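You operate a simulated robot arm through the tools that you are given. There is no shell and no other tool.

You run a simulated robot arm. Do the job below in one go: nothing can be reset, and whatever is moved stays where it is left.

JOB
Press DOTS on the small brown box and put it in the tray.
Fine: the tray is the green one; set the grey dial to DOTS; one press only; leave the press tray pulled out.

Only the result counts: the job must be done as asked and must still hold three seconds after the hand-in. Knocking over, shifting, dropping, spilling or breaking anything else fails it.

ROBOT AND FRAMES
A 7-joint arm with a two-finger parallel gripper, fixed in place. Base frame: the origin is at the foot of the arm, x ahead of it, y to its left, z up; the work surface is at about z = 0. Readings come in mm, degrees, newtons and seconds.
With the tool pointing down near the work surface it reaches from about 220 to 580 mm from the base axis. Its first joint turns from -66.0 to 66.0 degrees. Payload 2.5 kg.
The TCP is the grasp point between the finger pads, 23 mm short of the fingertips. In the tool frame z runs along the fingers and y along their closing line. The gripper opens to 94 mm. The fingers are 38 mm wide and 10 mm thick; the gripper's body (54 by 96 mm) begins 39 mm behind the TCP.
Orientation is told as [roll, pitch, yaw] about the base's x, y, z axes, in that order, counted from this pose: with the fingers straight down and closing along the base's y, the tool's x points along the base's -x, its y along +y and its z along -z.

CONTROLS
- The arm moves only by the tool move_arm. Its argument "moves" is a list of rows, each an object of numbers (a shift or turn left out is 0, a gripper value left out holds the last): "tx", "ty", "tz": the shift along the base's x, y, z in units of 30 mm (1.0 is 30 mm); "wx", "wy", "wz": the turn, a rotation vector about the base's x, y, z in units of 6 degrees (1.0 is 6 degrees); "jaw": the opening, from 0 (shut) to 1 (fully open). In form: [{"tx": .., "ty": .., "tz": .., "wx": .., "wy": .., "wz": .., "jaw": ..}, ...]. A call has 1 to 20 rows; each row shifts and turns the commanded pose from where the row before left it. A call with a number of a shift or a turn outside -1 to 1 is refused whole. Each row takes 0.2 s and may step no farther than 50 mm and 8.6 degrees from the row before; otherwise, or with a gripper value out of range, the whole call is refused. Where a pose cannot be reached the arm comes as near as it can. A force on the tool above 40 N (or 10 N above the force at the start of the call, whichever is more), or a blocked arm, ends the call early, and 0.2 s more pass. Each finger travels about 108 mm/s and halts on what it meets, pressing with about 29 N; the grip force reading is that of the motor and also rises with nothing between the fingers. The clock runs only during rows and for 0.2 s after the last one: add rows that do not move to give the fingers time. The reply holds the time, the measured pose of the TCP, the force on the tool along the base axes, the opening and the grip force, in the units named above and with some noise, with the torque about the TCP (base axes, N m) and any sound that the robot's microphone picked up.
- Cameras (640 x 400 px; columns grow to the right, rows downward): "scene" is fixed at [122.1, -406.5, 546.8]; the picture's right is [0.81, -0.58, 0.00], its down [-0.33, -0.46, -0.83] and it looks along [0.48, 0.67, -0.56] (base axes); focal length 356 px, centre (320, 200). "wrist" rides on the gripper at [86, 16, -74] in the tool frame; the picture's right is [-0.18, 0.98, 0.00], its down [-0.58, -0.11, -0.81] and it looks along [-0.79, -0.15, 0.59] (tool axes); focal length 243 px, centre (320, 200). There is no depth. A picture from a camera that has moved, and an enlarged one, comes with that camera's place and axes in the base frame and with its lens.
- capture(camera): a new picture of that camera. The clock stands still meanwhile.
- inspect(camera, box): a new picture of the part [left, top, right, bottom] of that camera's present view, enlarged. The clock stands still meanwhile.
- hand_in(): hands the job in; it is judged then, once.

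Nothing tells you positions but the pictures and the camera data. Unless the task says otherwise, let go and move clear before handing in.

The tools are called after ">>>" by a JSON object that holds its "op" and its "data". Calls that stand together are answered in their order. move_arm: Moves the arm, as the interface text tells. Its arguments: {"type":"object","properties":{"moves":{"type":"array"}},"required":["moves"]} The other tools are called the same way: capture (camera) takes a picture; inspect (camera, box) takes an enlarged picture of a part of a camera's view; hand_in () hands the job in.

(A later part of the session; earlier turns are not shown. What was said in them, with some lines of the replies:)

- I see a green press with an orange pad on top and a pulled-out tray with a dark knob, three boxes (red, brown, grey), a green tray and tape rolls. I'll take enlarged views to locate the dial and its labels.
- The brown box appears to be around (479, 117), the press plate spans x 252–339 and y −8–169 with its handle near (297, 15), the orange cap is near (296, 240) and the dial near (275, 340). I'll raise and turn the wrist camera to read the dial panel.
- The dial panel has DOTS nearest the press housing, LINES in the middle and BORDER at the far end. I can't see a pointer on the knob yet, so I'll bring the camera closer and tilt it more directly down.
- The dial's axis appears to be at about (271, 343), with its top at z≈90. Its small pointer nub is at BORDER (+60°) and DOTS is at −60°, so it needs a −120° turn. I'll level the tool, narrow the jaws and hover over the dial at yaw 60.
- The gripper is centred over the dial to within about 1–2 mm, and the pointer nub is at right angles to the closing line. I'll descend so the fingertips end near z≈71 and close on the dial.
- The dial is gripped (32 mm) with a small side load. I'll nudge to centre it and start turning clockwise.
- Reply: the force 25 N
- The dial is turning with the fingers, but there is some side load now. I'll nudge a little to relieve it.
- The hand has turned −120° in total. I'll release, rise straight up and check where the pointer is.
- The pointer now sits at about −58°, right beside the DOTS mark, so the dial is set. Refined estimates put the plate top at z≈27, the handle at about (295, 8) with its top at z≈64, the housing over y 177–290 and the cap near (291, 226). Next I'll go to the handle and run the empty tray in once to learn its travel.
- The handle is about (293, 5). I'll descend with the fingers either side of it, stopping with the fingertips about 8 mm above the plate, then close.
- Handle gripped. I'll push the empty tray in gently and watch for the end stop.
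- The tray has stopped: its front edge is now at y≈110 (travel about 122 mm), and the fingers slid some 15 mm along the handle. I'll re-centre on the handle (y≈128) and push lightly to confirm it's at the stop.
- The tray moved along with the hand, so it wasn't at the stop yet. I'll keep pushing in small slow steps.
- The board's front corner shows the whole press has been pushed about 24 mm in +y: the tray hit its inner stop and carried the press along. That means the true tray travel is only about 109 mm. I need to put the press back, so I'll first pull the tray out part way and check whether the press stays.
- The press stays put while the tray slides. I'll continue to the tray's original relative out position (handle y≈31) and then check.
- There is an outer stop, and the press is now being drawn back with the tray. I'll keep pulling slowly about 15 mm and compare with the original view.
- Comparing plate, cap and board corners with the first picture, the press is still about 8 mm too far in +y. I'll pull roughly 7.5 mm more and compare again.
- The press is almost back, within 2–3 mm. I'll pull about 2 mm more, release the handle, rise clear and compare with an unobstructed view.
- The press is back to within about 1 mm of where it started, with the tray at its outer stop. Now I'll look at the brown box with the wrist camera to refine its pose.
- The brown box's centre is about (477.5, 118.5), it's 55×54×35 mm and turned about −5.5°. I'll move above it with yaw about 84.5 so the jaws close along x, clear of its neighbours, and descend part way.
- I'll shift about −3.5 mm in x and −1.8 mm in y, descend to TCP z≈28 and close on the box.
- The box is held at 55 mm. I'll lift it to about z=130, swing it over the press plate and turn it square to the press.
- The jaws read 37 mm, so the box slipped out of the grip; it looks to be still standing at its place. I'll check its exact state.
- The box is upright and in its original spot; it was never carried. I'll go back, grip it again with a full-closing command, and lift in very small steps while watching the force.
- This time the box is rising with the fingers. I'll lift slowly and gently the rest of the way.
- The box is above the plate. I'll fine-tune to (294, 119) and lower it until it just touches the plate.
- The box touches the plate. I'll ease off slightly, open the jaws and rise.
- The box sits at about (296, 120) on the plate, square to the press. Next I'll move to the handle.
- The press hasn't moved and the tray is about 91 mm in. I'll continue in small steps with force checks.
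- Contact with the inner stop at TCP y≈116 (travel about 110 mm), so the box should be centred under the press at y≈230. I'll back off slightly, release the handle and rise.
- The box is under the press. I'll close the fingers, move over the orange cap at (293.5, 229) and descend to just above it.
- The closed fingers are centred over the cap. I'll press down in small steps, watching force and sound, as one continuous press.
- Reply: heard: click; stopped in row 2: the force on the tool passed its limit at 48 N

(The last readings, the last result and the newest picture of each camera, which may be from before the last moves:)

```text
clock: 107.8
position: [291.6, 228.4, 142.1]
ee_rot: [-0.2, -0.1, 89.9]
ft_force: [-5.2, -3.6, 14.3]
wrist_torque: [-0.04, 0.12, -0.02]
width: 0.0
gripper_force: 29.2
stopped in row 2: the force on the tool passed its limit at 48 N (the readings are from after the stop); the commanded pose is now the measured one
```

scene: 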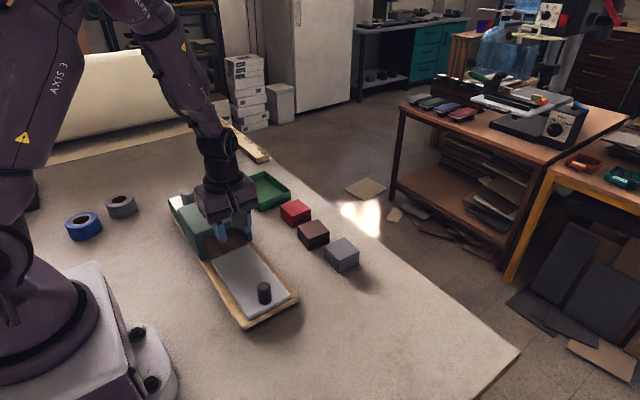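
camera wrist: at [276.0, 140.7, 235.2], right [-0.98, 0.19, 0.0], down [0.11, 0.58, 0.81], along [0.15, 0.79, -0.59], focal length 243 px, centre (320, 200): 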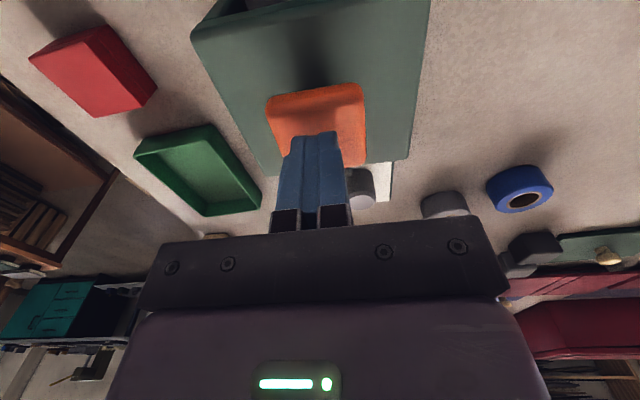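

A click was heard and the cap then reached its bottom, so the press is done. I'll lift straight off and check.

>>> {"op": "move_arm", "data": {"moves": [{"tz": 0.1}, {"tz": 0.3}, {"tz": 0.6}, {"tz": 0.8}, {"tz": 0.6}, {}]}}

>>> {"op": "inspect", "data": {"camera": "scene", "box": [150, 160, 310, 260]}}

>>> {"op": "inspect", "data": {"camera": "scene", "box": [190, 230, 350, 330]}}

```text
clock: 109.2
position: [291.3, 228.2, 211.4]
ee_rot: [-0.2, 0.1, 89.8]
ft_force: [-0.2, 0.5, -0.2]
wrist_torque: [-0.01, -0.02, 0.0]
width: 0.0
gripper_force: 28.9
```

```text
4.00 times, centred on (230, 210) of scene
camera zoom: at [122.1, -406.5, 546.8], right [0.81, -0.58, 0.0], down [-0.33, -0.46, -0.83], along [0.48, 0.67, -0.56], focal length 1423 px, centre (680, 160)
```

zoom: 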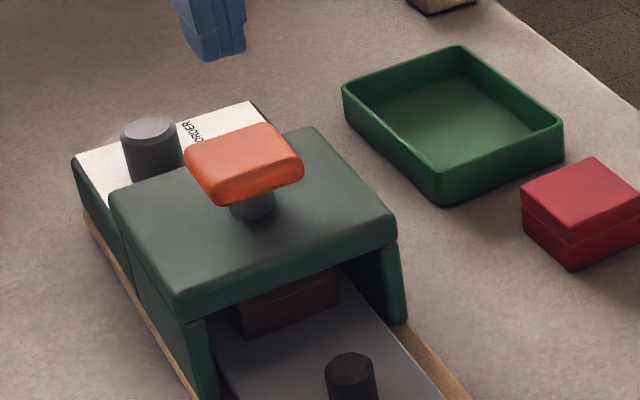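

```text
4.00 times, centred on (270, 280) of scene
camera zoom: at [122.1, -406.5, 546.8], right [0.81, -0.58, 0.0], down [-0.33, -0.46, -0.83], along [0.48, 0.67, -0.56], focal length 1423 px, centre (520, -120)
```

zoom: 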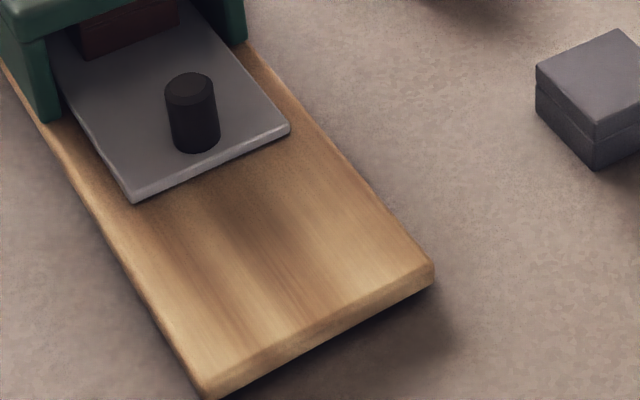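

The cap has sprung back and the press is in place with the box inside. I'll return to the handle to pull the tray out.

>>> {"op": "move_arm", "data": {"moves": [{"ty": -0.4, "jaw": 0.2}, {"ty": -0.7, "jaw": 0.4}, {"ty": -0.7, "jaw": 0.48}, {"ty": -0.7}, {"ty": -0.7}, {"ty": -0.55}, {}, {"tx": 0.04, "tz": -0.6}, {"tz": -0.6}, {"tz": -0.6}, {}]}}

>>> {"op": "capture", "data": {"camera": "wrist"}}

```text
clock: 111.6
position: [291.7, 116.5, 159.5]
ee_rot: [-0.1, 0.1, 89.9]
ft_force: [-0.5, 0.3, -1.0]
wrist_torque: [0.0, 0.01, -0.02]
width: 44.9
gripper_force: 0.1
```

```text
taken
camera wrist: at [275.2, 30.4, 234.7], right [-0.98, 0.19, 0.0], down [0.11, 0.58, 0.81], along [0.15, 0.79, -0.59], focal length 243 px, centre (320, 200)
```

wrist: 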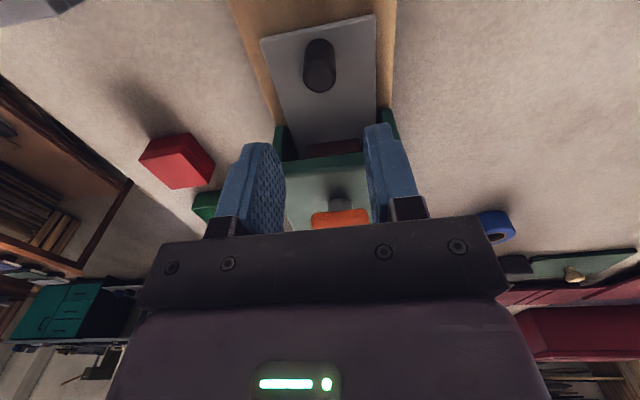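

>>> {"op": "move_arm", "data": {"moves": [{"tz": -0.7}, {"tz": -0.7}, {"tz": -0.7}, {"tz": -0.7}, {"tz": -0.45}, {}, {"jaw": 0.4}, {"jaw": 0.34}, {"jaw": 0.28}, {"jaw": 0.2}, {"jaw": 0}, {}, {}]}}

>>> {"op": "capture", "data": {"camera": "wrist"}}

```text
clock: 114.4
position: [291.5, 117.6, 60.1]
ee_rot: [0.0, 0.1, 89.9]
ft_force: [-6.9, 0.3, 4.7]
wrist_torque: [-0.05, 0.4, 0.01]
width: 23.7
gripper_force: 29.5
```

```text
taken
camera wrist: at [275.7, 31.2, 137.2], right [-0.98, 0.19, 0.0], down [0.11, 0.58, 0.81], along [0.15, 0.79, -0.59], focal length 243 px, centre (320, 200)
```

wrist: 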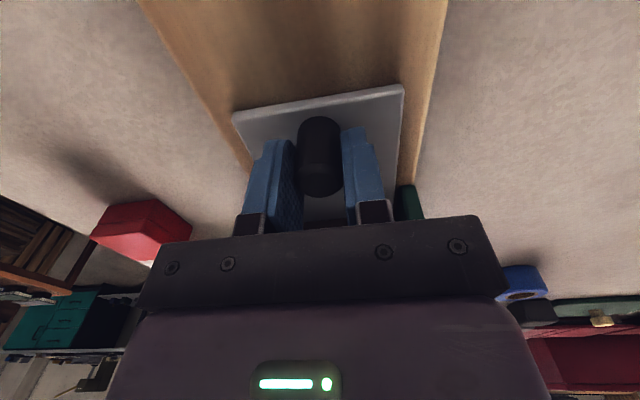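

>>> {"op": "move_arm", "data": {"moves": [{"tx": -0.02, "ty": -0.05}, {"ty": -0.1}, {"ty": -0.15}, {"ty": -0.2}, {"ty": -0.2}, {"ty": -0.2}, {"ty": -0.2}, {"ty": -0.2}, {"ty": -0.2}, {"ty": -0.2}, {"ty": -0.2}, {"ty": -0.2}, {"ty": -0.2}, {"ty": -0.2}, {"ty": -0.2}, {"ty": -0.2}, {"ty": -0.2}, {"ty": -0.15}, {"ty": -0.1}, {}]}}

>>> {"op": "inspect", "data": {"camera": "scene", "box": [170, 170, 330, 330]}}

```text
clock: 118.6
position: [291.9, 16.0, 61.4]
ee_rot: [-0.2, -0.1, 89.9]
ft_force: [-9.0, 0.6, 18.3]
wrist_torque: [-0.07, 0.48, 0.04]
width: 23.7
gripper_force: 29.1
```

```text
2.50 times, centred on (250, 250) of scene
camera zoom: at [122.1, -406.5, 546.8], right [0.81, -0.58, 0.0], down [-0.33, -0.46, -0.83], along [0.48, 0.67, -0.56], focal length 889 px, centre (495, 75)
```

zoom: 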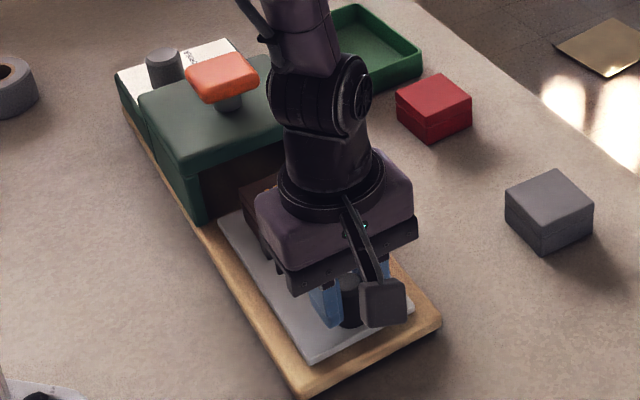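

>>> {"op": "move_arm", "data": {"moves": [{"tx": -0.02, "tz": 0.03}, {"ty": -0.06}, {"ty": -0.06}, {"ty": -0.06}, {}]}}

>>> {"op": "move_arm", "data": {"moves": [{"ty": -0.04}, {}]}}

>>> {"op": "move_arm", "data": {"moves": [{"ty": -0.04}, {}]}}

```text
clock: 119.8
position: [291.9, 10.4, 62.0]
ee_rot: [-0.1, 0.1, 89.9]
ft_force: [-0.2, 0.1, -0.1]
wrist_torque: [-0.45, 0.42, 0.0]
width: 23.6
gripper_force: 28.9
```

```text
clock: 120.4
position: [293.0, 9.6, 61.9]
ee_rot: [-0.1, 0.0, 89.9]
ft_force: [-0.6, 0.0, 0.2]
wrist_torque: [0.43, 0.42, 0.03]
width: 24.0
gripper_force: 28.4
```

```text
clock: 121.0
position: [291.4, 9.1, 62.0]
ee_rot: [-0.1, 0.0, 90.0]
ft_force: [-0.3, 3.6, 0.0]
wrist_torque: [-0.05, 0.43, -0.03]
width: 23.9
gripper_force: 29.2
```

The tray is back at its outer stop (light contact felt). I'll release the handle and rise.

>>> {"op": "move_arm", "data": {"moves": [{"jaw": 0.3}, {"jaw": 0.4}, {"jaw": 0.48}, {}, {"tz": 0.4}, {"tz": 0.8}, {"tz": 1}, {"tz": 0.9}, {}]}}

>>> {"op": "capture", "data": {"camera": "wrist"}}

>>> {"op": "inspect", "data": {"camera": "scene", "box": [170, 170, 330, 330]}}

>>> {"op": "inspect", "data": {"camera": "scene", "box": [190, 230, 350, 330]}}

```text
clock: 123.0
position: [292.5, 6.6, 155.1]
ee_rot: [-0.1, -0.1, 89.9]
ft_force: [-1.0, 0.2, -0.4]
wrist_torque: [-0.02, 0.04, -0.02]
width: 45.1
gripper_force: 0.1
```

```text
taken
camera wrist: at [275.3, -79.3, 231.1], right [-0.98, 0.19, 0.0], down [0.11, 0.58, 0.81], along [0.15, 0.79, -0.59], focal length 243 px, centre (320, 200)
```

wrist: 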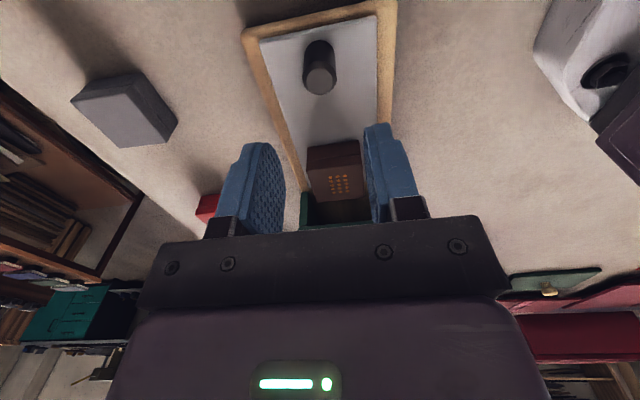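

```text
2.50 times, centred on (250, 250) of scene
camera zoom: at [122.1, -406.5, 546.8], right [0.81, -0.58, 0.0], down [-0.33, -0.46, -0.83], along [0.48, 0.67, -0.56], focal length 889 px, centre (495, 75)
```

zoom: 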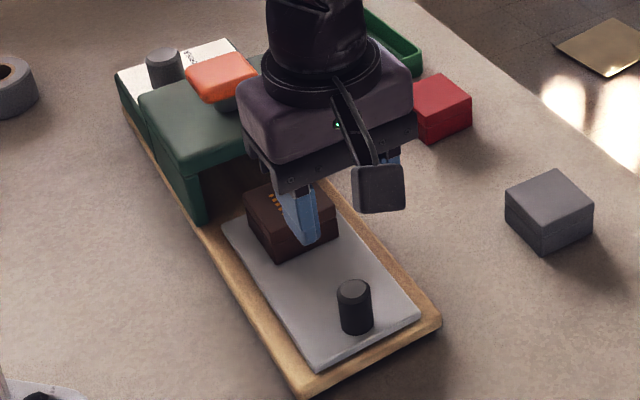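

```text
4.00 times, centred on (270, 280) of scene
camera zoom: at [122.1, -406.5, 546.8], right [0.81, -0.58, 0.0], down [-0.33, -0.46, -0.83], along [0.48, 0.67, -0.56], focal length 1423 px, centre (520, -120)
```

zoom: 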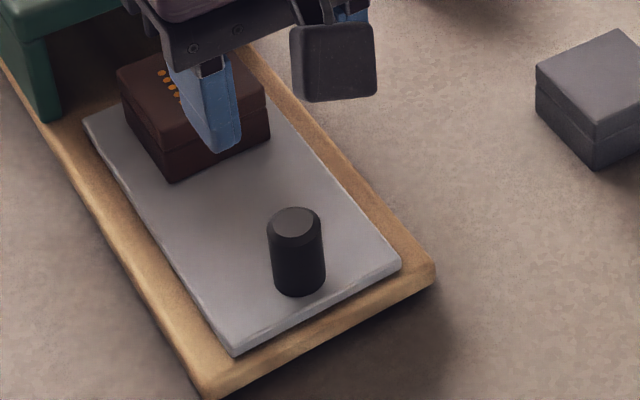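

Orange dots are now printed on the box top and the press is in its original place. Before picking the box up, I'll look at the green tray with the wrist camera, since it lies near the reach limit.

>>> {"op": "move_arm", "data": {"moves": [{"tz": 1, "jaw": 0.75}, {"tz": 0.8, "tx": 0.3, "ty": 0.6}, {"tz": 0.7, "tx": 0.5, "ty": 1}, {"tx": 0.5, "ty": 1}, {"tx": 0.5, "ty": 1}, {"tx": 0.5, "ty": 1}, {"tx": 0.5, "ty": 1}, {"tx": 0.5, "ty": 1}, {"tx": 0.5, "ty": 1}, {"tx": 0.3, "ty": 0.8}, {}, {}]}}

>>> {"op": "capture", "data": {"camera": "wrist"}}

```text
clock: 125.6
position: [415.4, 258.9, 231.6]
ee_rot: [0.0, 0.0, 89.9]
ft_force: [0.0, -1.1, -0.1]
wrist_torque: [0.0, 0.0, 0.02]
width: 70.4
gripper_force: 0.1
```

```text
taken
camera wrist: at [397.5, 172.4, 306.6], right [-0.98, 0.19, 0.0], down [0.11, 0.58, 0.81], along [0.15, 0.79, -0.59], focal length 243 px, centre (320, 200)
```

wrist: 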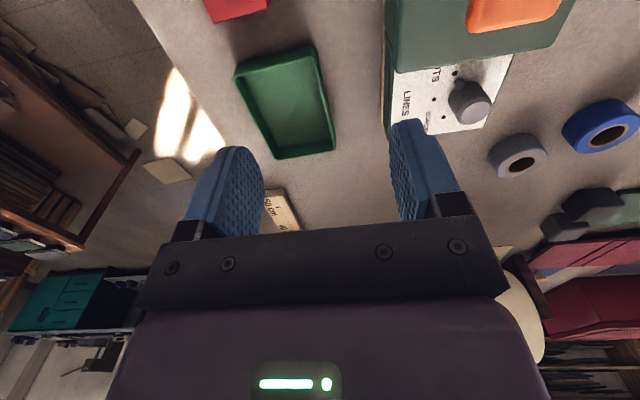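

>>> {"op": "inspect", "data": {"camera": "wrist", "box": [210, 30, 370, 170]}}

>>> {"op": "inspect", "data": {"camera": "scene", "box": [220, 160, 320, 220]}}

>>> {"op": "inspect", "data": {"camera": "scene", "box": [170, 170, 330, 330]}}

```text
2.86 times, centred on (290, 100) of wrist
camera zoom: at [397.5, 172.4, 306.6], right [-0.98, 0.19, 0.0], down [0.11, 0.58, 0.81], along [0.15, 0.79, -0.59], focal length 693 px, centre (406, 486)
```

zoom: 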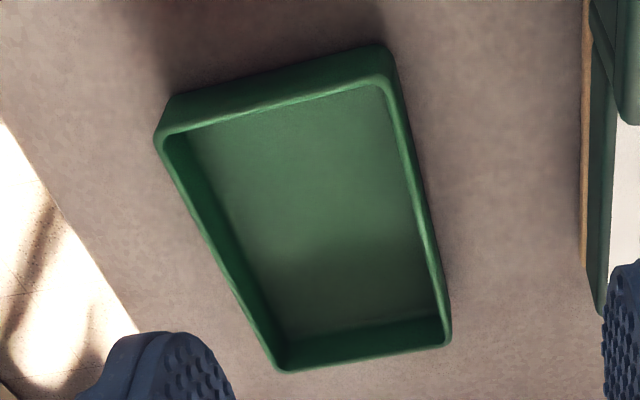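

```text
6.40 times, centred on (270, 190) of scene
camera zoom: at [122.1, -406.5, 546.8], right [0.81, -0.58, 0.0], down [-0.33, -0.46, -0.83], along [0.48, 0.67, -0.56], focal length 2277 px, centre (640, 264)
```

zoom: 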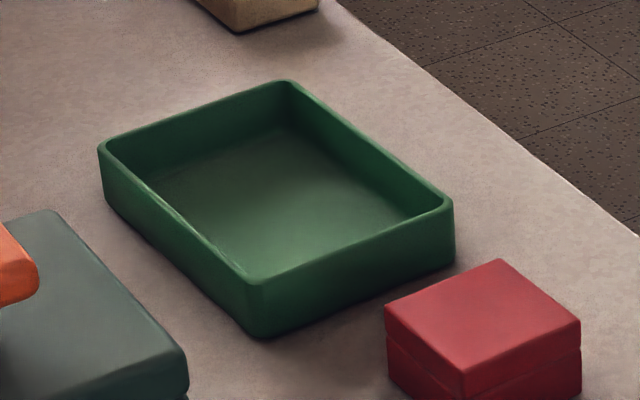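

```text
2.50 times, centred on (250, 250) of scene
camera zoom: at [122.1, -406.5, 546.8], right [0.81, -0.58, 0.0], down [-0.33, -0.46, -0.83], along [0.48, 0.67, -0.56], focal length 889 px, centre (495, 75)
```

zoom: 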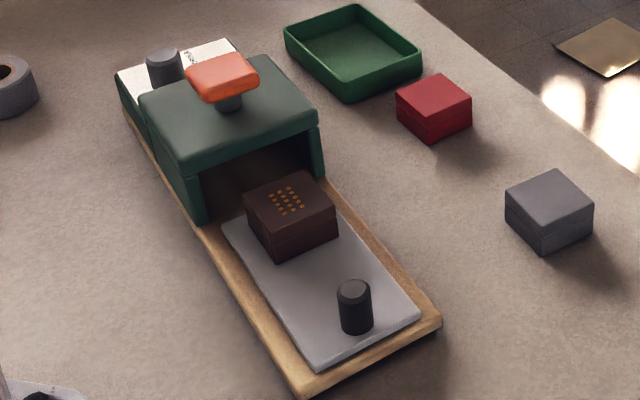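

The tray spans roughly x 421–525 and y 291–431 and is turned about 2.5°, with its rim at z≈25; the box should go in near (469, 332), which is within reach. I'll grip the box high, with the fingertips about 12 mm below its top, so the fingers stay above the tray rim on release. First I'll move back above the box.

>>> {"op": "move_arm", "data": {"moves": [{"tx": -0.4, "ty": -0.4}, {"tx": -0.65, "ty": -0.75}, {"tx": -0.65, "ty": -0.78}, {"tx": -0.65, "ty": -0.78}, {"tx": -0.65, "ty": -0.78}, {"tx": -0.6, "ty": -0.75}, {"tx": -0.38, "ty": -0.39}, {}, {"tz": -0.8}, {"tz": -0.8}, {"tz": -0.8}, {}]}}

>>> {"op": "capture", "data": {"camera": "wrist"}}

```text
clock: 128.2
position: [296.1, 119.3, 157.6]
ee_rot: [-0.2, -0.1, 89.9]
ft_force: [-0.1, -0.3, -0.3]
wrist_torque: [0.02, 0.01, 0.0]
width: 70.9
gripper_force: 0.1
```

```text
taken
camera wrist: at [279.2, 32.8, 233.9], right [-0.98, 0.19, 0.0], down [0.11, 0.58, 0.81], along [0.15, 0.79, -0.59], focal length 243 px, centre (320, 200)
```

wrist: 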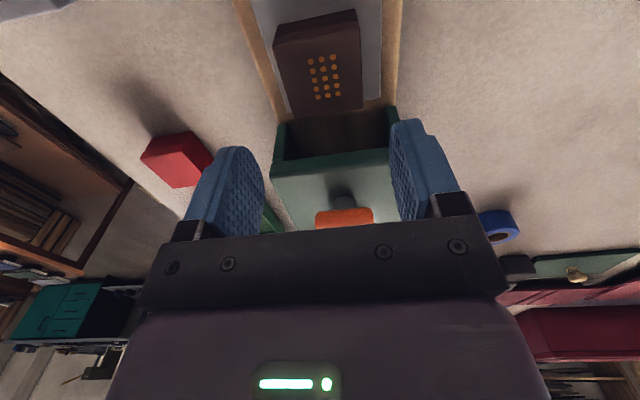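

>>> {"op": "move_arm", "data": {"moves": [{"tz": -0.7}, {"tz": -0.7}, {"tz": -0.7}, {"tz": -0.5}, {"tz": -0.24}, {}, {"jaw": 0.65}, {"jaw": 0.6}, {"jaw": 0.5}, {"jaw": 0.3}, {"jaw": 0.1}, {"jaw": 0}, {}, {}]}}

>>> {"op": "capture", "data": {"camera": "wrist"}}

>>> {"op": "inspect", "data": {"camera": "scene", "box": [190, 180, 330, 280]}}

```text
clock: 131.2
position: [296.2, 120.5, 74.4]
ee_rot: [0.0, 0.0, 89.8]
ft_force: [-0.6, -0.5, 0.6]
wrist_torque: [0.02, 0.0, 0.0]
width: 55.2
gripper_force: 28.9
```

```text
taken
camera wrist: at [278.3, 33.2, 149.3], right [-0.98, 0.19, 0.0], down [0.11, 0.58, 0.81], along [0.15, 0.79, -0.59], focal length 243 px, centre (320, 200)
```

wrist: 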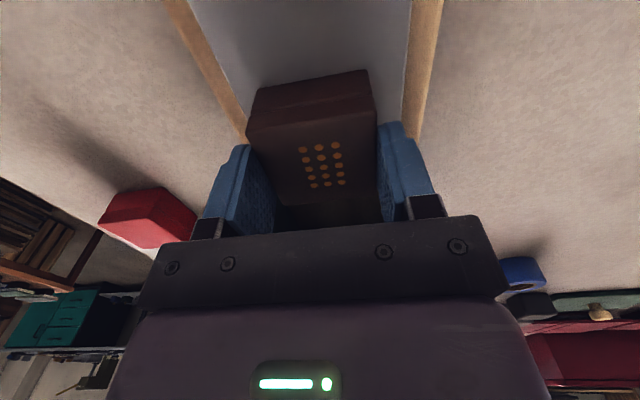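

```text
4.00 times, centred on (260, 230) of scene
camera zoom: at [122.1, -406.5, 546.8], right [0.81, -0.58, 0.0], down [-0.33, -0.46, -0.83], along [0.48, 0.67, -0.56], focal length 1423 px, centre (560, 80)
```

zoom: 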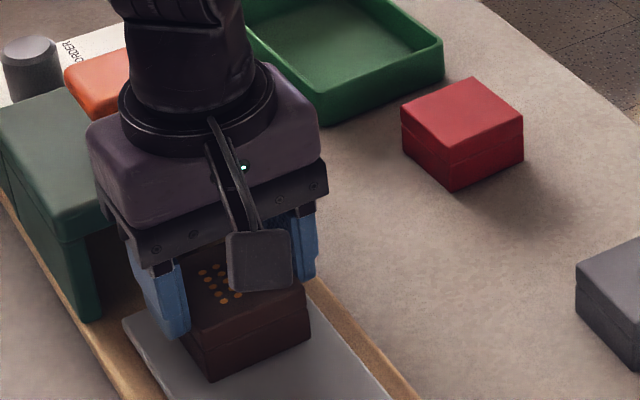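

The box is gripped high. I'll lift a few millimetres slowly and check that the whole box comes up.

>>> {"op": "move_arm", "data": {"moves": [{"tz": 0.03}, {"tz": 0.04}, {"tz": 0.05}, {"tz": 0.06}, {"tz": 0.07}, {"tz": 0.08}, {}]}}

>>> {"op": "capture", "data": {"camera": "wrist"}}

>>> {"op": "inspect", "data": {"camera": "scene", "box": [190, 180, 330, 280]}}

```text
clock: 132.8
position: [296.3, 119.2, 82.7]
ee_rot: [-0.2, -0.1, 89.9]
ft_force: [0.1, -0.2, -0.9]
wrist_torque: [0.01, 0.04, 0.02]
width: 55.0
gripper_force: 28.5
```

```text
taken
camera wrist: at [279.0, 33.7, 158.7], right [-0.98, 0.19, 0.0], down [0.11, 0.58, 0.81], along [0.15, 0.79, -0.59], focal length 243 px, centre (320, 200)
```

wrist: 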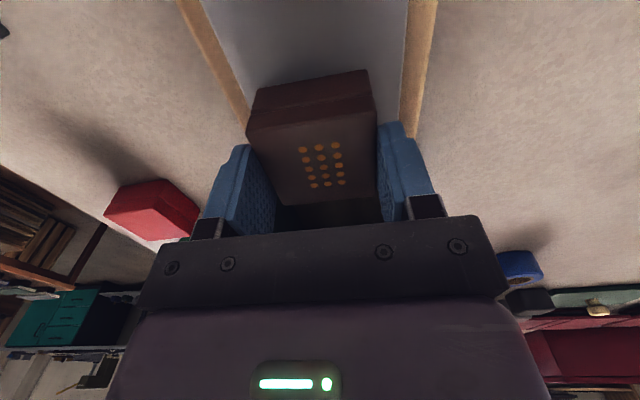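

```text
4.00 times, centred on (260, 230) of scene
camera zoom: at [122.1, -406.5, 546.8], right [0.81, -0.58, 0.0], down [-0.33, -0.46, -0.83], along [0.48, 0.67, -0.56], focal length 1423 px, centre (560, 80)
```

zoom: 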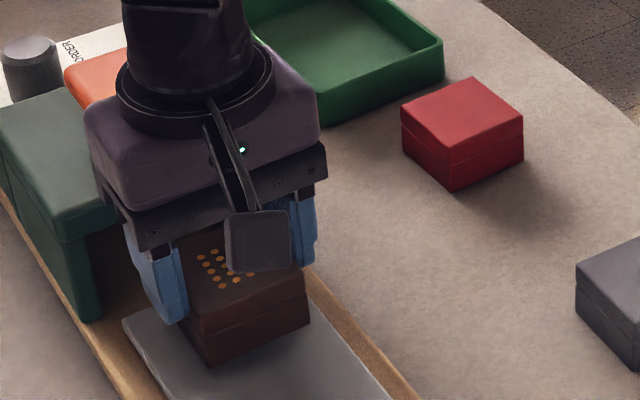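

The whole box is coming up. I'll continue lifting gently.

>>> {"op": "move_arm", "data": {"moves": [{"tz": 0.08}, {"tz": 0.1}, {"tz": 0.12}, {"tz": 0.12}, {"tz": 0.12}, {"tz": 0.12}, {"tz": 0.12}, {"tz": 0.12}, {"tz": 0.12}, {"tz": 0.12}, {"tz": 0.1}, {"tz": 0.08}, {"tz": 0.04}, {}]}}

>>> {"op": "move_arm", "data": {"moves": [{"tx": 0.05}, {"tx": 0.1}, {"tx": 0.15}, {"tx": 0.2}, {"tx": 0.25}, {"tx": 0.3}, {"tx": 0.3}, {"tx": 0.3}, {"tx": 0.3}, {"tx": 0.3}, {"tx": 0.3}, {"tx": 0.3}, {"tx": 0.3}, {"tx": 0.3}, {"tx": 0.25}, {"tx": 0.2}, {"tx": 0.15}, {"tx": 0.1}, {"tx": 0.05}, {}]}}

>>> {"op": "capture", "data": {"camera": "wrist"}}

```text
clock: 135.8
position: [295.6, 121.3, 123.7]
ee_rot: [-0.2, 0.0, 90.0]
ft_force: [0.2, -0.1, -0.8]
wrist_torque: [-0.02, -0.01, 0.0]
width: 55.2
gripper_force: 28.5
```

```text
clock: 140.0
position: [420.8, 121.1, 124.2]
ee_rot: [0.0, 0.0, 89.9]
ft_force: [0.3, 0.3, -0.2]
wrist_torque: [-0.05, -0.01, -0.01]
width: 55.2
gripper_force: 28.8
```

```text
taken
camera wrist: at [404.1, 34.2, 199.6], right [-0.98, 0.19, 0.0], down [0.11, 0.58, 0.81], along [0.15, 0.79, -0.59], focal length 243 px, centre (320, 200)
```

wrist: 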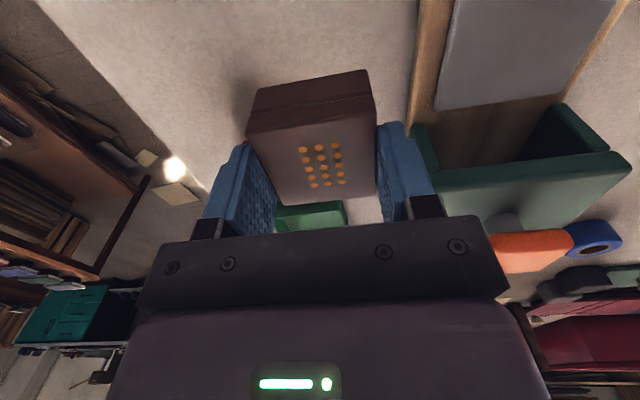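

The box is held steadily at x≈421. Now I'll carry it slowly in +y toward the tray, drifting in +x.

>>> {"op": "move_arm", "data": {"moves": [{"ty": 0.05}, {"ty": 0.1}, {"ty": 0.2, "tx": 0.05}, {"ty": 0.3, "tx": 0.05}, {"ty": 0.35, "tx": 0.08}, {"ty": 0.35, "tx": 0.08}, {"ty": 0.35, "tx": 0.08}, {"ty": 0.35, "tx": 0.08}, {"ty": 0.35, "tx": 0.08}, {"ty": 0.35, "tx": 0.08}, {"ty": 0.35, "tx": 0.08}, {"ty": 0.35, "tx": 0.08}, {"ty": 0.35, "tx": 0.08}, {"ty": 0.35, "tx": 0.08}, {"ty": 0.35, "tx": 0.08}, {"ty": 0.3, "tx": 0.08}, {"ty": 0.2, "tx": 0.08}, {"ty": 0.1, "tx": 0.04}, {}]}}

>>> {"op": "capture", "data": {"camera": "wrist"}}

>>> {"op": "capture", "data": {"camera": "scene"}}

```text
clock: 144.0
position: [456.3, 274.0, 124.4]
ee_rot: [-0.1, 0.0, 89.9]
ft_force: [0.1, 0.5, -0.8]
wrist_torque: [-0.01, 0.04, 0.02]
width: 55.1
gripper_force: 29.4
```

```text
taken
camera wrist: at [439.5, 187.5, 199.7], right [-0.98, 0.19, 0.0], down [0.11, 0.58, 0.81], along [0.15, 0.79, -0.59], focal length 243 px, centre (320, 200)
```

wrist: 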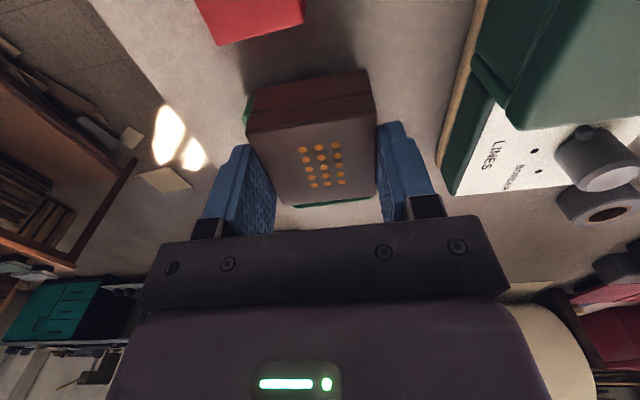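

```text
taken
```

scene: 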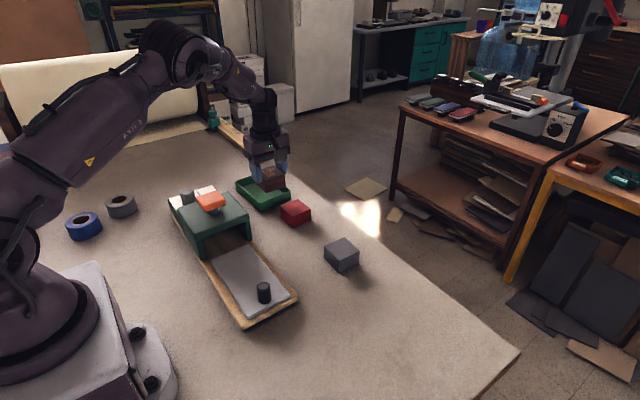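

>>> {"op": "move_arm", "data": {"moves": [{"ty": 0.08, "tx": 0.02}, {"ty": 0.15, "tx": 0.05, "wz": 0.06}, {"ty": 0.2, "tx": 0.05, "wz": 0.06}, {"ty": 0.25, "tx": 0.05, "wz": 0.06}, {"ty": 0.3, "tx": 0.05, "wz": 0.06}, {"ty": 0.3, "tx": 0.05, "wz": 0.06}, {"ty": 0.25, "tx": 0.05, "wz": 0.06}, {"ty": 0.2, "tx": 0.05, "wz": 0.06}, {"ty": 0.12, "tx": 0.04}, {"ty": 0.08}, {}]}}

>>> {"op": "capture", "data": {"camera": "wrist"}}

>>> {"op": "inspect", "data": {"camera": "scene", "box": [210, 130, 330, 230]}}

```text
clock: 146.4
position: [468.8, 331.3, 123.6]
ee_rot: [-0.2, 0.0, 92.5]
ft_force: [0.3, 0.1, -0.8]
wrist_torque: [0.01, 0.01, -0.01]
width: 55.1
gripper_force: 28.5
```

```text
taken
camera wrist: at [456.1, 244.5, 199.7], right [-0.99, 0.14, 0.0], down [0.08, 0.59, 0.81], along [0.12, 0.8, -0.59], focal length 243 px, centre (320, 200)
```

wrist: 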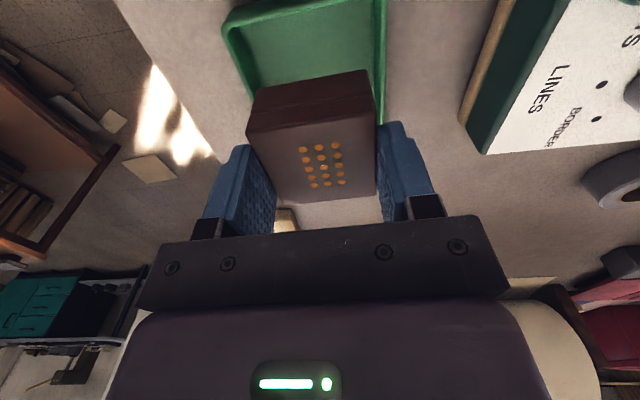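

```text
4.00 times, centred on (270, 180) of scene
camera zoom: at [122.1, -406.5, 546.8], right [0.81, -0.58, 0.0], down [-0.33, -0.46, -0.83], along [0.48, 0.67, -0.56], focal length 1423 px, centre (520, 280)
```

zoom: 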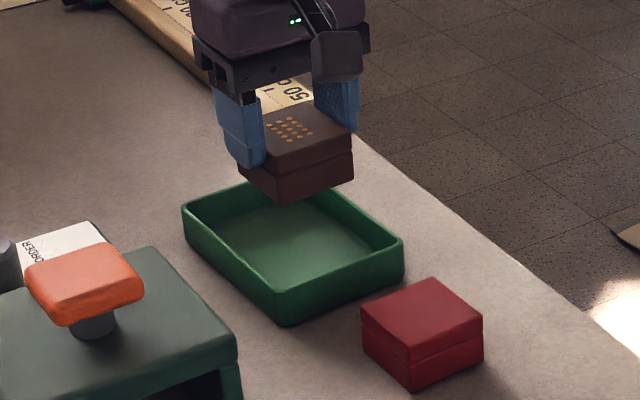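

The box is over the tray. I'll shift about +4 mm in y for wall clearance and lower it to just above the tray floor.

>>> {"op": "move_arm", "data": {"moves": [{"ty": 0.07, "tx": -0.03}, {"ty": 0.06}, {"tz": -0.1}, {"tz": -0.2}, {"tz": -0.25}, {"tz": -0.25}, {"tz": -0.25}, {"tz": -0.25}, {"tz": -0.2}, {"tz": -0.15}, {"tz": -0.1}, {}]}}

>>> {"op": "capture", "data": {"camera": "wrist"}}

>>> {"op": "inspect", "data": {"camera": "scene", "box": [210, 130, 330, 230]}}

```text
clock: 149.0
position: [468.7, 336.0, 70.8]
ee_rot: [-0.1, 0.0, 92.4]
ft_force: [0.0, 0.2, -1.2]
wrist_torque: [-0.01, 0.02, -0.04]
width: 54.8
gripper_force: 29.1
```

```text
taken
camera wrist: at [455.2, 248.3, 146.6], right [-0.99, 0.14, 0.0], down [0.08, 0.59, 0.81], along [0.12, 0.8, -0.59], focal length 243 px, centre (320, 200)
```

wrist: 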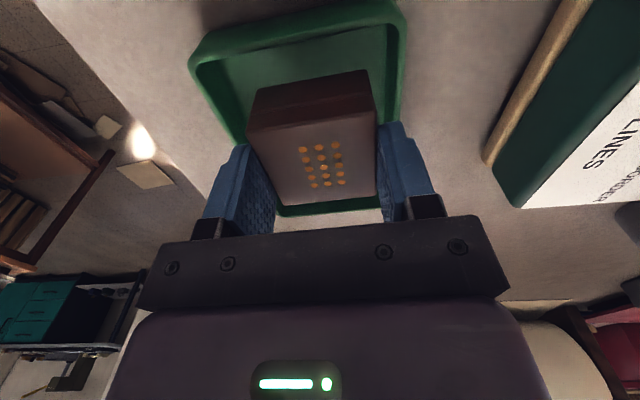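

```text
4.00 times, centred on (270, 180) of scene
camera zoom: at [122.1, -406.5, 546.8], right [0.81, -0.58, 0.0], down [-0.33, -0.46, -0.83], along [0.48, 0.67, -0.56], focal length 1423 px, centre (520, 280)
```

zoom: 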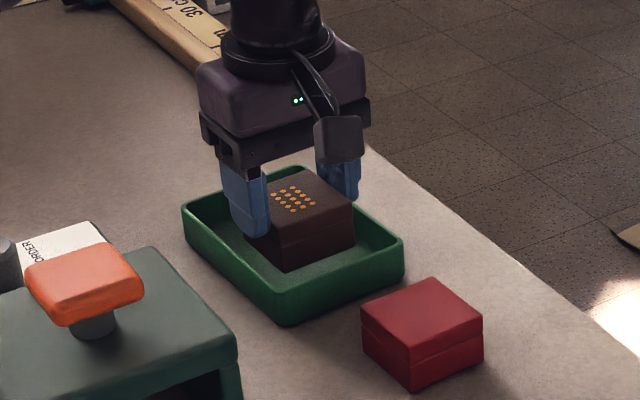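

>>> {"op": "move_arm", "data": {"moves": [{"tz": -0.12}, {"tz": -0.12}, {"tz": -0.12}, {"tz": -0.1}, {}]}}

>>> {"op": "move_arm", "data": {"moves": [{"tz": -0.05}, {}]}}

>>> {"op": "move_arm", "data": {"moves": [{"tz": -0.04}, {}]}}

```text
clock: 150.2
position: [468.1, 335.2, 58.2]
ee_rot: [-0.1, 0.0, 92.4]
ft_force: [-0.1, -0.1, -0.2]
wrist_torque: [-0.02, 0.01, -0.01]
width: 54.9
gripper_force: 29.0
```

```text
clock: 150.8
position: [468.2, 335.9, 57.1]
ee_rot: [-0.1, 0.0, 92.5]
ft_force: [0.5, 0.1, -0.2]
wrist_torque: [0.05, -0.05, -0.03]
width: 55.0
gripper_force: 28.6
```

```text
clock: 151.4
position: [467.5, 336.4, 55.6]
ee_rot: [-0.1, 0.0, 92.3]
ft_force: [-0.1, 0.1, -0.7]
wrist_torque: [-0.01, 0.0, 0.01]
width: 55.1
gripper_force: 28.9
```

>>> {"op": "move_arm", "data": {"moves": [{"tz": -0.04}, {}]}}

>>> {"op": "move_arm", "data": {"moves": [{"tz": -0.03}, {}]}}

>>> {"op": "move_arm", "data": {"moves": [{"tz": -0.03}, {}]}}

>>> {"op": "inspect", "data": {"camera": "scene", "box": [230, 150, 310, 220]}}

```text
clock: 152.0
position: [469.1, 336.8, 53.4]
ee_rot: [-0.1, 0.1, 92.4]
ft_force: [0.9, -0.2, -0.6]
wrist_torque: [-0.01, 0.0, 0.0]
width: 55.2
gripper_force: 29.2
```

```text
clock: 152.6
position: [467.5, 335.7, 53.2]
ee_rot: [-0.2, 0.0, 92.5]
ft_force: [0.1, 0.3, 0.4]
wrist_torque: [-0.02, -0.02, 0.02]
width: 54.8
gripper_force: 29.6
```

```text
clock: 153.2
position: [468.1, 336.2, 52.2]
ee_rot: [-0.1, 0.0, 92.4]
ft_force: [-1.2, -0.1, -0.5]
wrist_torque: [-0.01, 0.0, 0.01]
width: 55.1
gripper_force: 29.2
```

```text
5.71 times, centred on (270, 185) of scene
camera zoom: at [122.1, -406.5, 546.8], right [0.81, -0.58, 0.0], down [-0.33, -0.46, -0.83], along [0.48, 0.67, -0.56], focal length 2033 px, centre (606, 286)
```

zoom: 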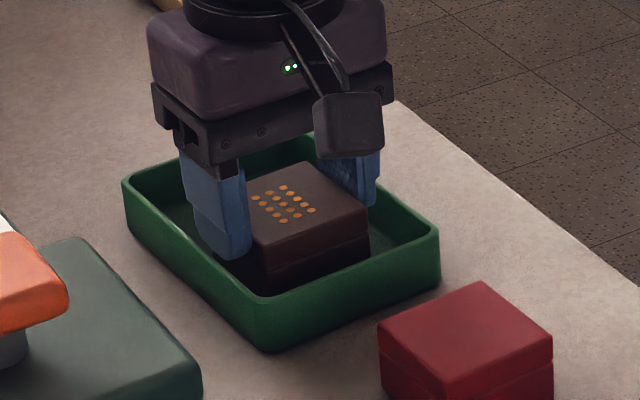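

>>> {"op": "move_arm", "data": {"moves": [{"tz": -0.03}, {}]}}

>>> {"op": "move_arm", "data": {"moves": [{"tz": -0.03}, {}]}}

```text
clock: 153.8
position: [468.5, 335.1, 49.6]
ee_rot: [-0.1, 0.0, 92.4]
ft_force: [0.5, 0.5, -0.5]
wrist_torque: [-0.01, -0.01, 0.0]
width: 55.1
gripper_force: 29.1
```

```text
clock: 154.4
position: [468.7, 336.0, 50.5]
ee_rot: [0.0, 0.0, 92.4]
ft_force: [0.2, 1.1, -0.2]
wrist_torque: [0.01, 0.01, 0.01]
width: 55.2
gripper_force: 29.2
```

>>> {"op": "move_arm", "data": {"moves": [{"tz": -0.03}, {}]}}

>>> {"op": "move_arm", "data": {"moves": [{"tz": -0.03}, {}]}}

>>> {"op": "inspect", "data": {"camera": "scene", "box": [230, 150, 310, 220]}}

```text
clock: 155.0
position: [467.9, 336.3, 48.4]
ee_rot: [-0.1, 0.1, 92.4]
ft_force: [-0.3, 0.3, -0.2]
wrist_torque: [0.02, -0.01, -0.02]
width: 54.8
gripper_force: 29.5
```

```text
clock: 155.6
position: [468.7, 335.2, 47.6]
ee_rot: [-0.1, 0.0, 92.4]
ft_force: [-0.7, -0.7, 0.2]
wrist_torque: [0.02, 0.06, 0.02]
width: 55.0
gripper_force: 29.0
```

```text
5.71 times, centred on (270, 185) of scene
camera zoom: at [122.1, -406.5, 546.8], right [0.81, -0.58, 0.0], down [-0.33, -0.46, -0.83], along [0.48, 0.67, -0.56], focal length 2033 px, centre (606, 286)
```

zoom: 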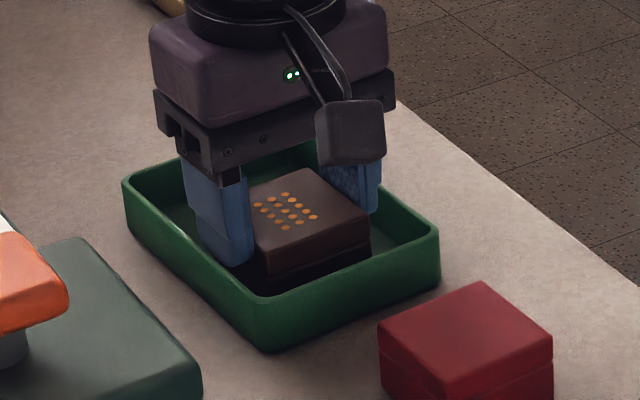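

>>> {"op": "move_arm", "data": {"moves": [{"tz": -0.02}, {}]}}

>>> {"op": "move_arm", "data": {"moves": [{"tz": -0.02}, {}]}}

```text
clock: 156.2
position: [469.9, 336.1, 49.3]
ee_rot: [-0.2, -0.1, 92.4]
ft_force: [-2.2, -1.4, 6.7]
wrist_torque: [-0.1, 0.22, 0.01]
width: 54.8
gripper_force: 28.9
```

```text
clock: 156.8
position: [468.8, 336.2, 48.7]
ee_rot: [-0.3, -0.1, 92.3]
ft_force: [-4.4, -2.9, 17.6]
wrist_torque: [-0.16, 0.32, 0.02]
width: 54.9
gripper_force: 28.8
```

The box rests on the tray floor, with the contact load central. I'll ease off, open the jaws just a few millimetres and rise.

>>> {"op": "move_arm", "data": {"moves": [{"tz": 0.03}, {"jaw": 0.6}, {"jaw": 0.63}, {"jaw": 0.65}, {}, {"tz": 0.2}, {"tz": 0.4}, {"tz": 0.7}, {"tz": 0.9}, {"tz": 1}, {}]}}

>>> {"op": "capture", "data": {"camera": "wrist"}}

>>> {"op": "inspect", "data": {"camera": "scene", "box": [210, 130, 330, 230]}}

```text
clock: 159.2
position: [467.1, 336.5, 142.4]
ee_rot: [-0.1, 0.0, 92.4]
ft_force: [0.8, 0.3, -0.2]
wrist_torque: [0.01, 0.0, -0.01]
width: 60.9
gripper_force: 0.1
```

```text
taken
camera wrist: at [454.2, 249.0, 219.2], right [-0.99, 0.14, 0.0], down [0.08, 0.59, 0.81], along [0.12, 0.8, -0.59], focal length 243 px, centre (320, 200)
```

wrist: 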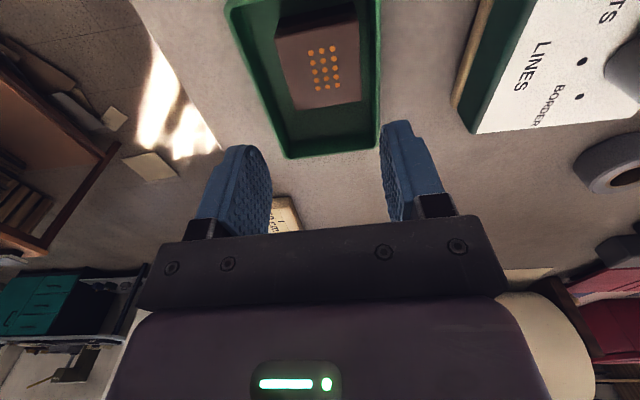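

```text
4.00 times, centred on (270, 180) of scene
camera zoom: at [122.1, -406.5, 546.8], right [0.81, -0.58, 0.0], down [-0.33, -0.46, -0.83], along [0.48, 0.67, -0.56], focal length 1423 px, centre (520, 280)
```

zoom: 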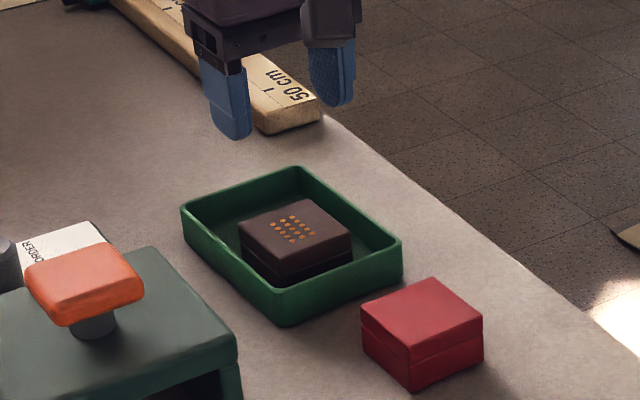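

The box lies flat in the green tray, dots up, and the tray hasn't moved. I'll retreat upward to a clear position and do a final check of everything.

>>> {"op": "move_arm", "data": {"moves": [{"tz": 0.9}, {"tz": 1}, {"tz": 1}, {"tz": 1, "tx": -0.4, "ty": -0.4}, {"tz": 0.8, "tx": -0.7, "ty": -0.8}, {"tx": -0.7, "ty": -0.8}, {"tx": -0.7, "ty": -0.8}, {"tx": -0.7, "ty": -0.8}, {"tx": -0.5, "ty": -0.6}, {}, {}]}}

>>> {"op": "capture", "data": {"camera": "scene"}}

>>> {"op": "inspect", "data": {"camera": "scene", "box": [150, 160, 310, 260]}}

>>> {"op": "inspect", "data": {"camera": "scene", "box": [190, 230, 350, 330]}}

>>> {"op": "capture", "data": {"camera": "wrist"}}

```text
clock: 161.6
position: [356.9, 208.1, 283.4]
ee_rot: [0.0, 0.0, 92.4]
ft_force: [-0.5, -0.2, 0.2]
wrist_torque: [0.03, -0.01, -0.01]
width: 61.1
gripper_force: 0.0
```

```text
taken
```

scene: 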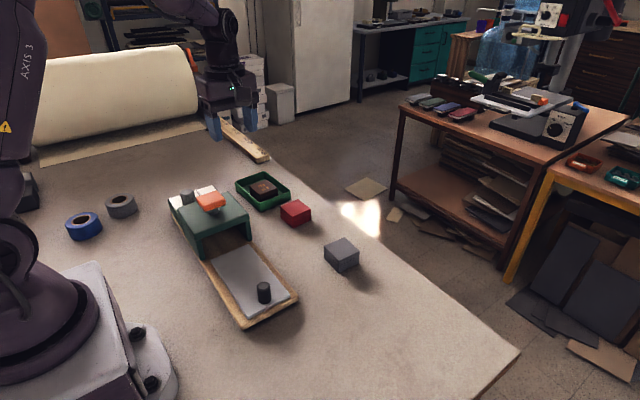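

```text
4.00 times, centred on (230, 210) of scene
camera zoom: at [122.1, -406.5, 546.8], right [0.81, -0.58, 0.0], down [-0.33, -0.46, -0.83], along [0.48, 0.67, -0.56], focal length 1423 px, centre (680, 160)
```

zoom: 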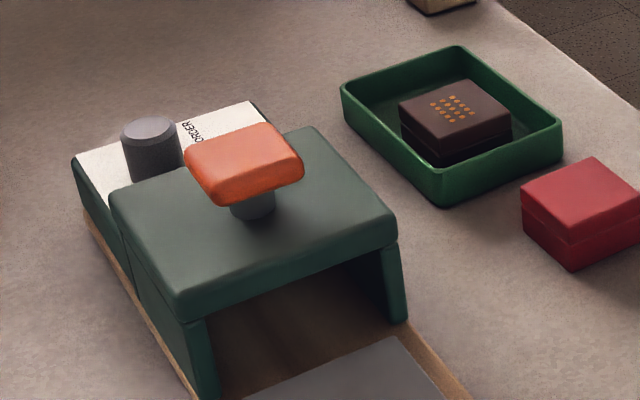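

```text
4.00 times, centred on (270, 280) of scene
camera zoom: at [122.1, -406.5, 546.8], right [0.81, -0.58, 0.0], down [-0.33, -0.46, -0.83], along [0.48, 0.67, -0.56], focal length 1423 px, centre (520, -120)
```

zoom: 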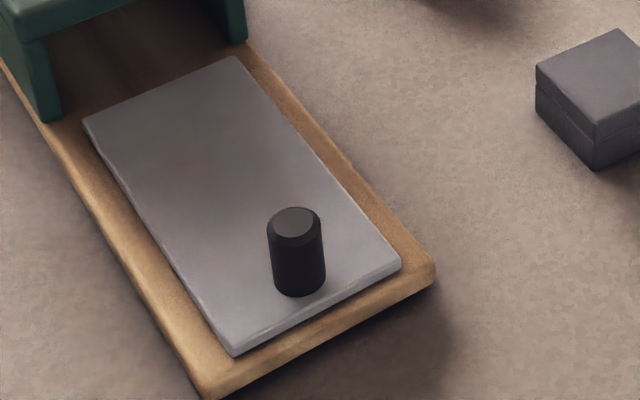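

```text
taken
camera wrist: at [344.3, 121.4, 359.7], right [-0.99, 0.14, 0.0], down [0.08, 0.59, 0.81], along [0.12, 0.8, -0.59], focal length 243 px, centre (320, 200)
```

wrist: 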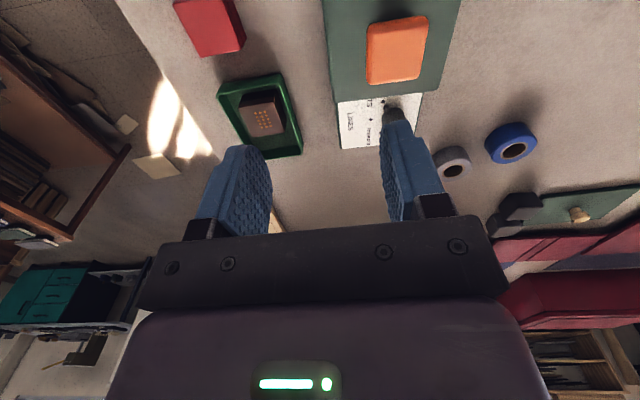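

The final check matches the job. The brown box is in the green tray with the dots print on top, and the dial is on DOTS. The press tray is pulled out, the press is back within about 1 mm of its starting place, and the other objects look undisturbed. The gripper is open and clear, so I'm handing in.

>>> {"op": "hand_in", "data": {}}

```text
The job is handed in.
```

I've handed in the job. The brown box is in the green tray with an orange dot pattern printed on top. The grey dial is on DOTS, I pressed once (one click), and the press tray is pulled out.

Three things went off plan, and I don't know how they'll be judged:

- **Press was shifted, then moved back:** I pushed the empty press tray in first to measure its travel. It hit its inner stop and pushed the whole press about 24 mm. I pulled it back by the tray handle, and in the pictures it now sits about 1 mm from where it started.
- **First grip on the box failed:** the box never left its spot. I gripped it again and lifted slowly, and that held.
- **Dial is slightly off centre:** the pointer measured about 2° short of the DOTS mark.

In the last pictures, the red and grey boxes and the green tray hadn't visibly moved. The gripper is open and clear.
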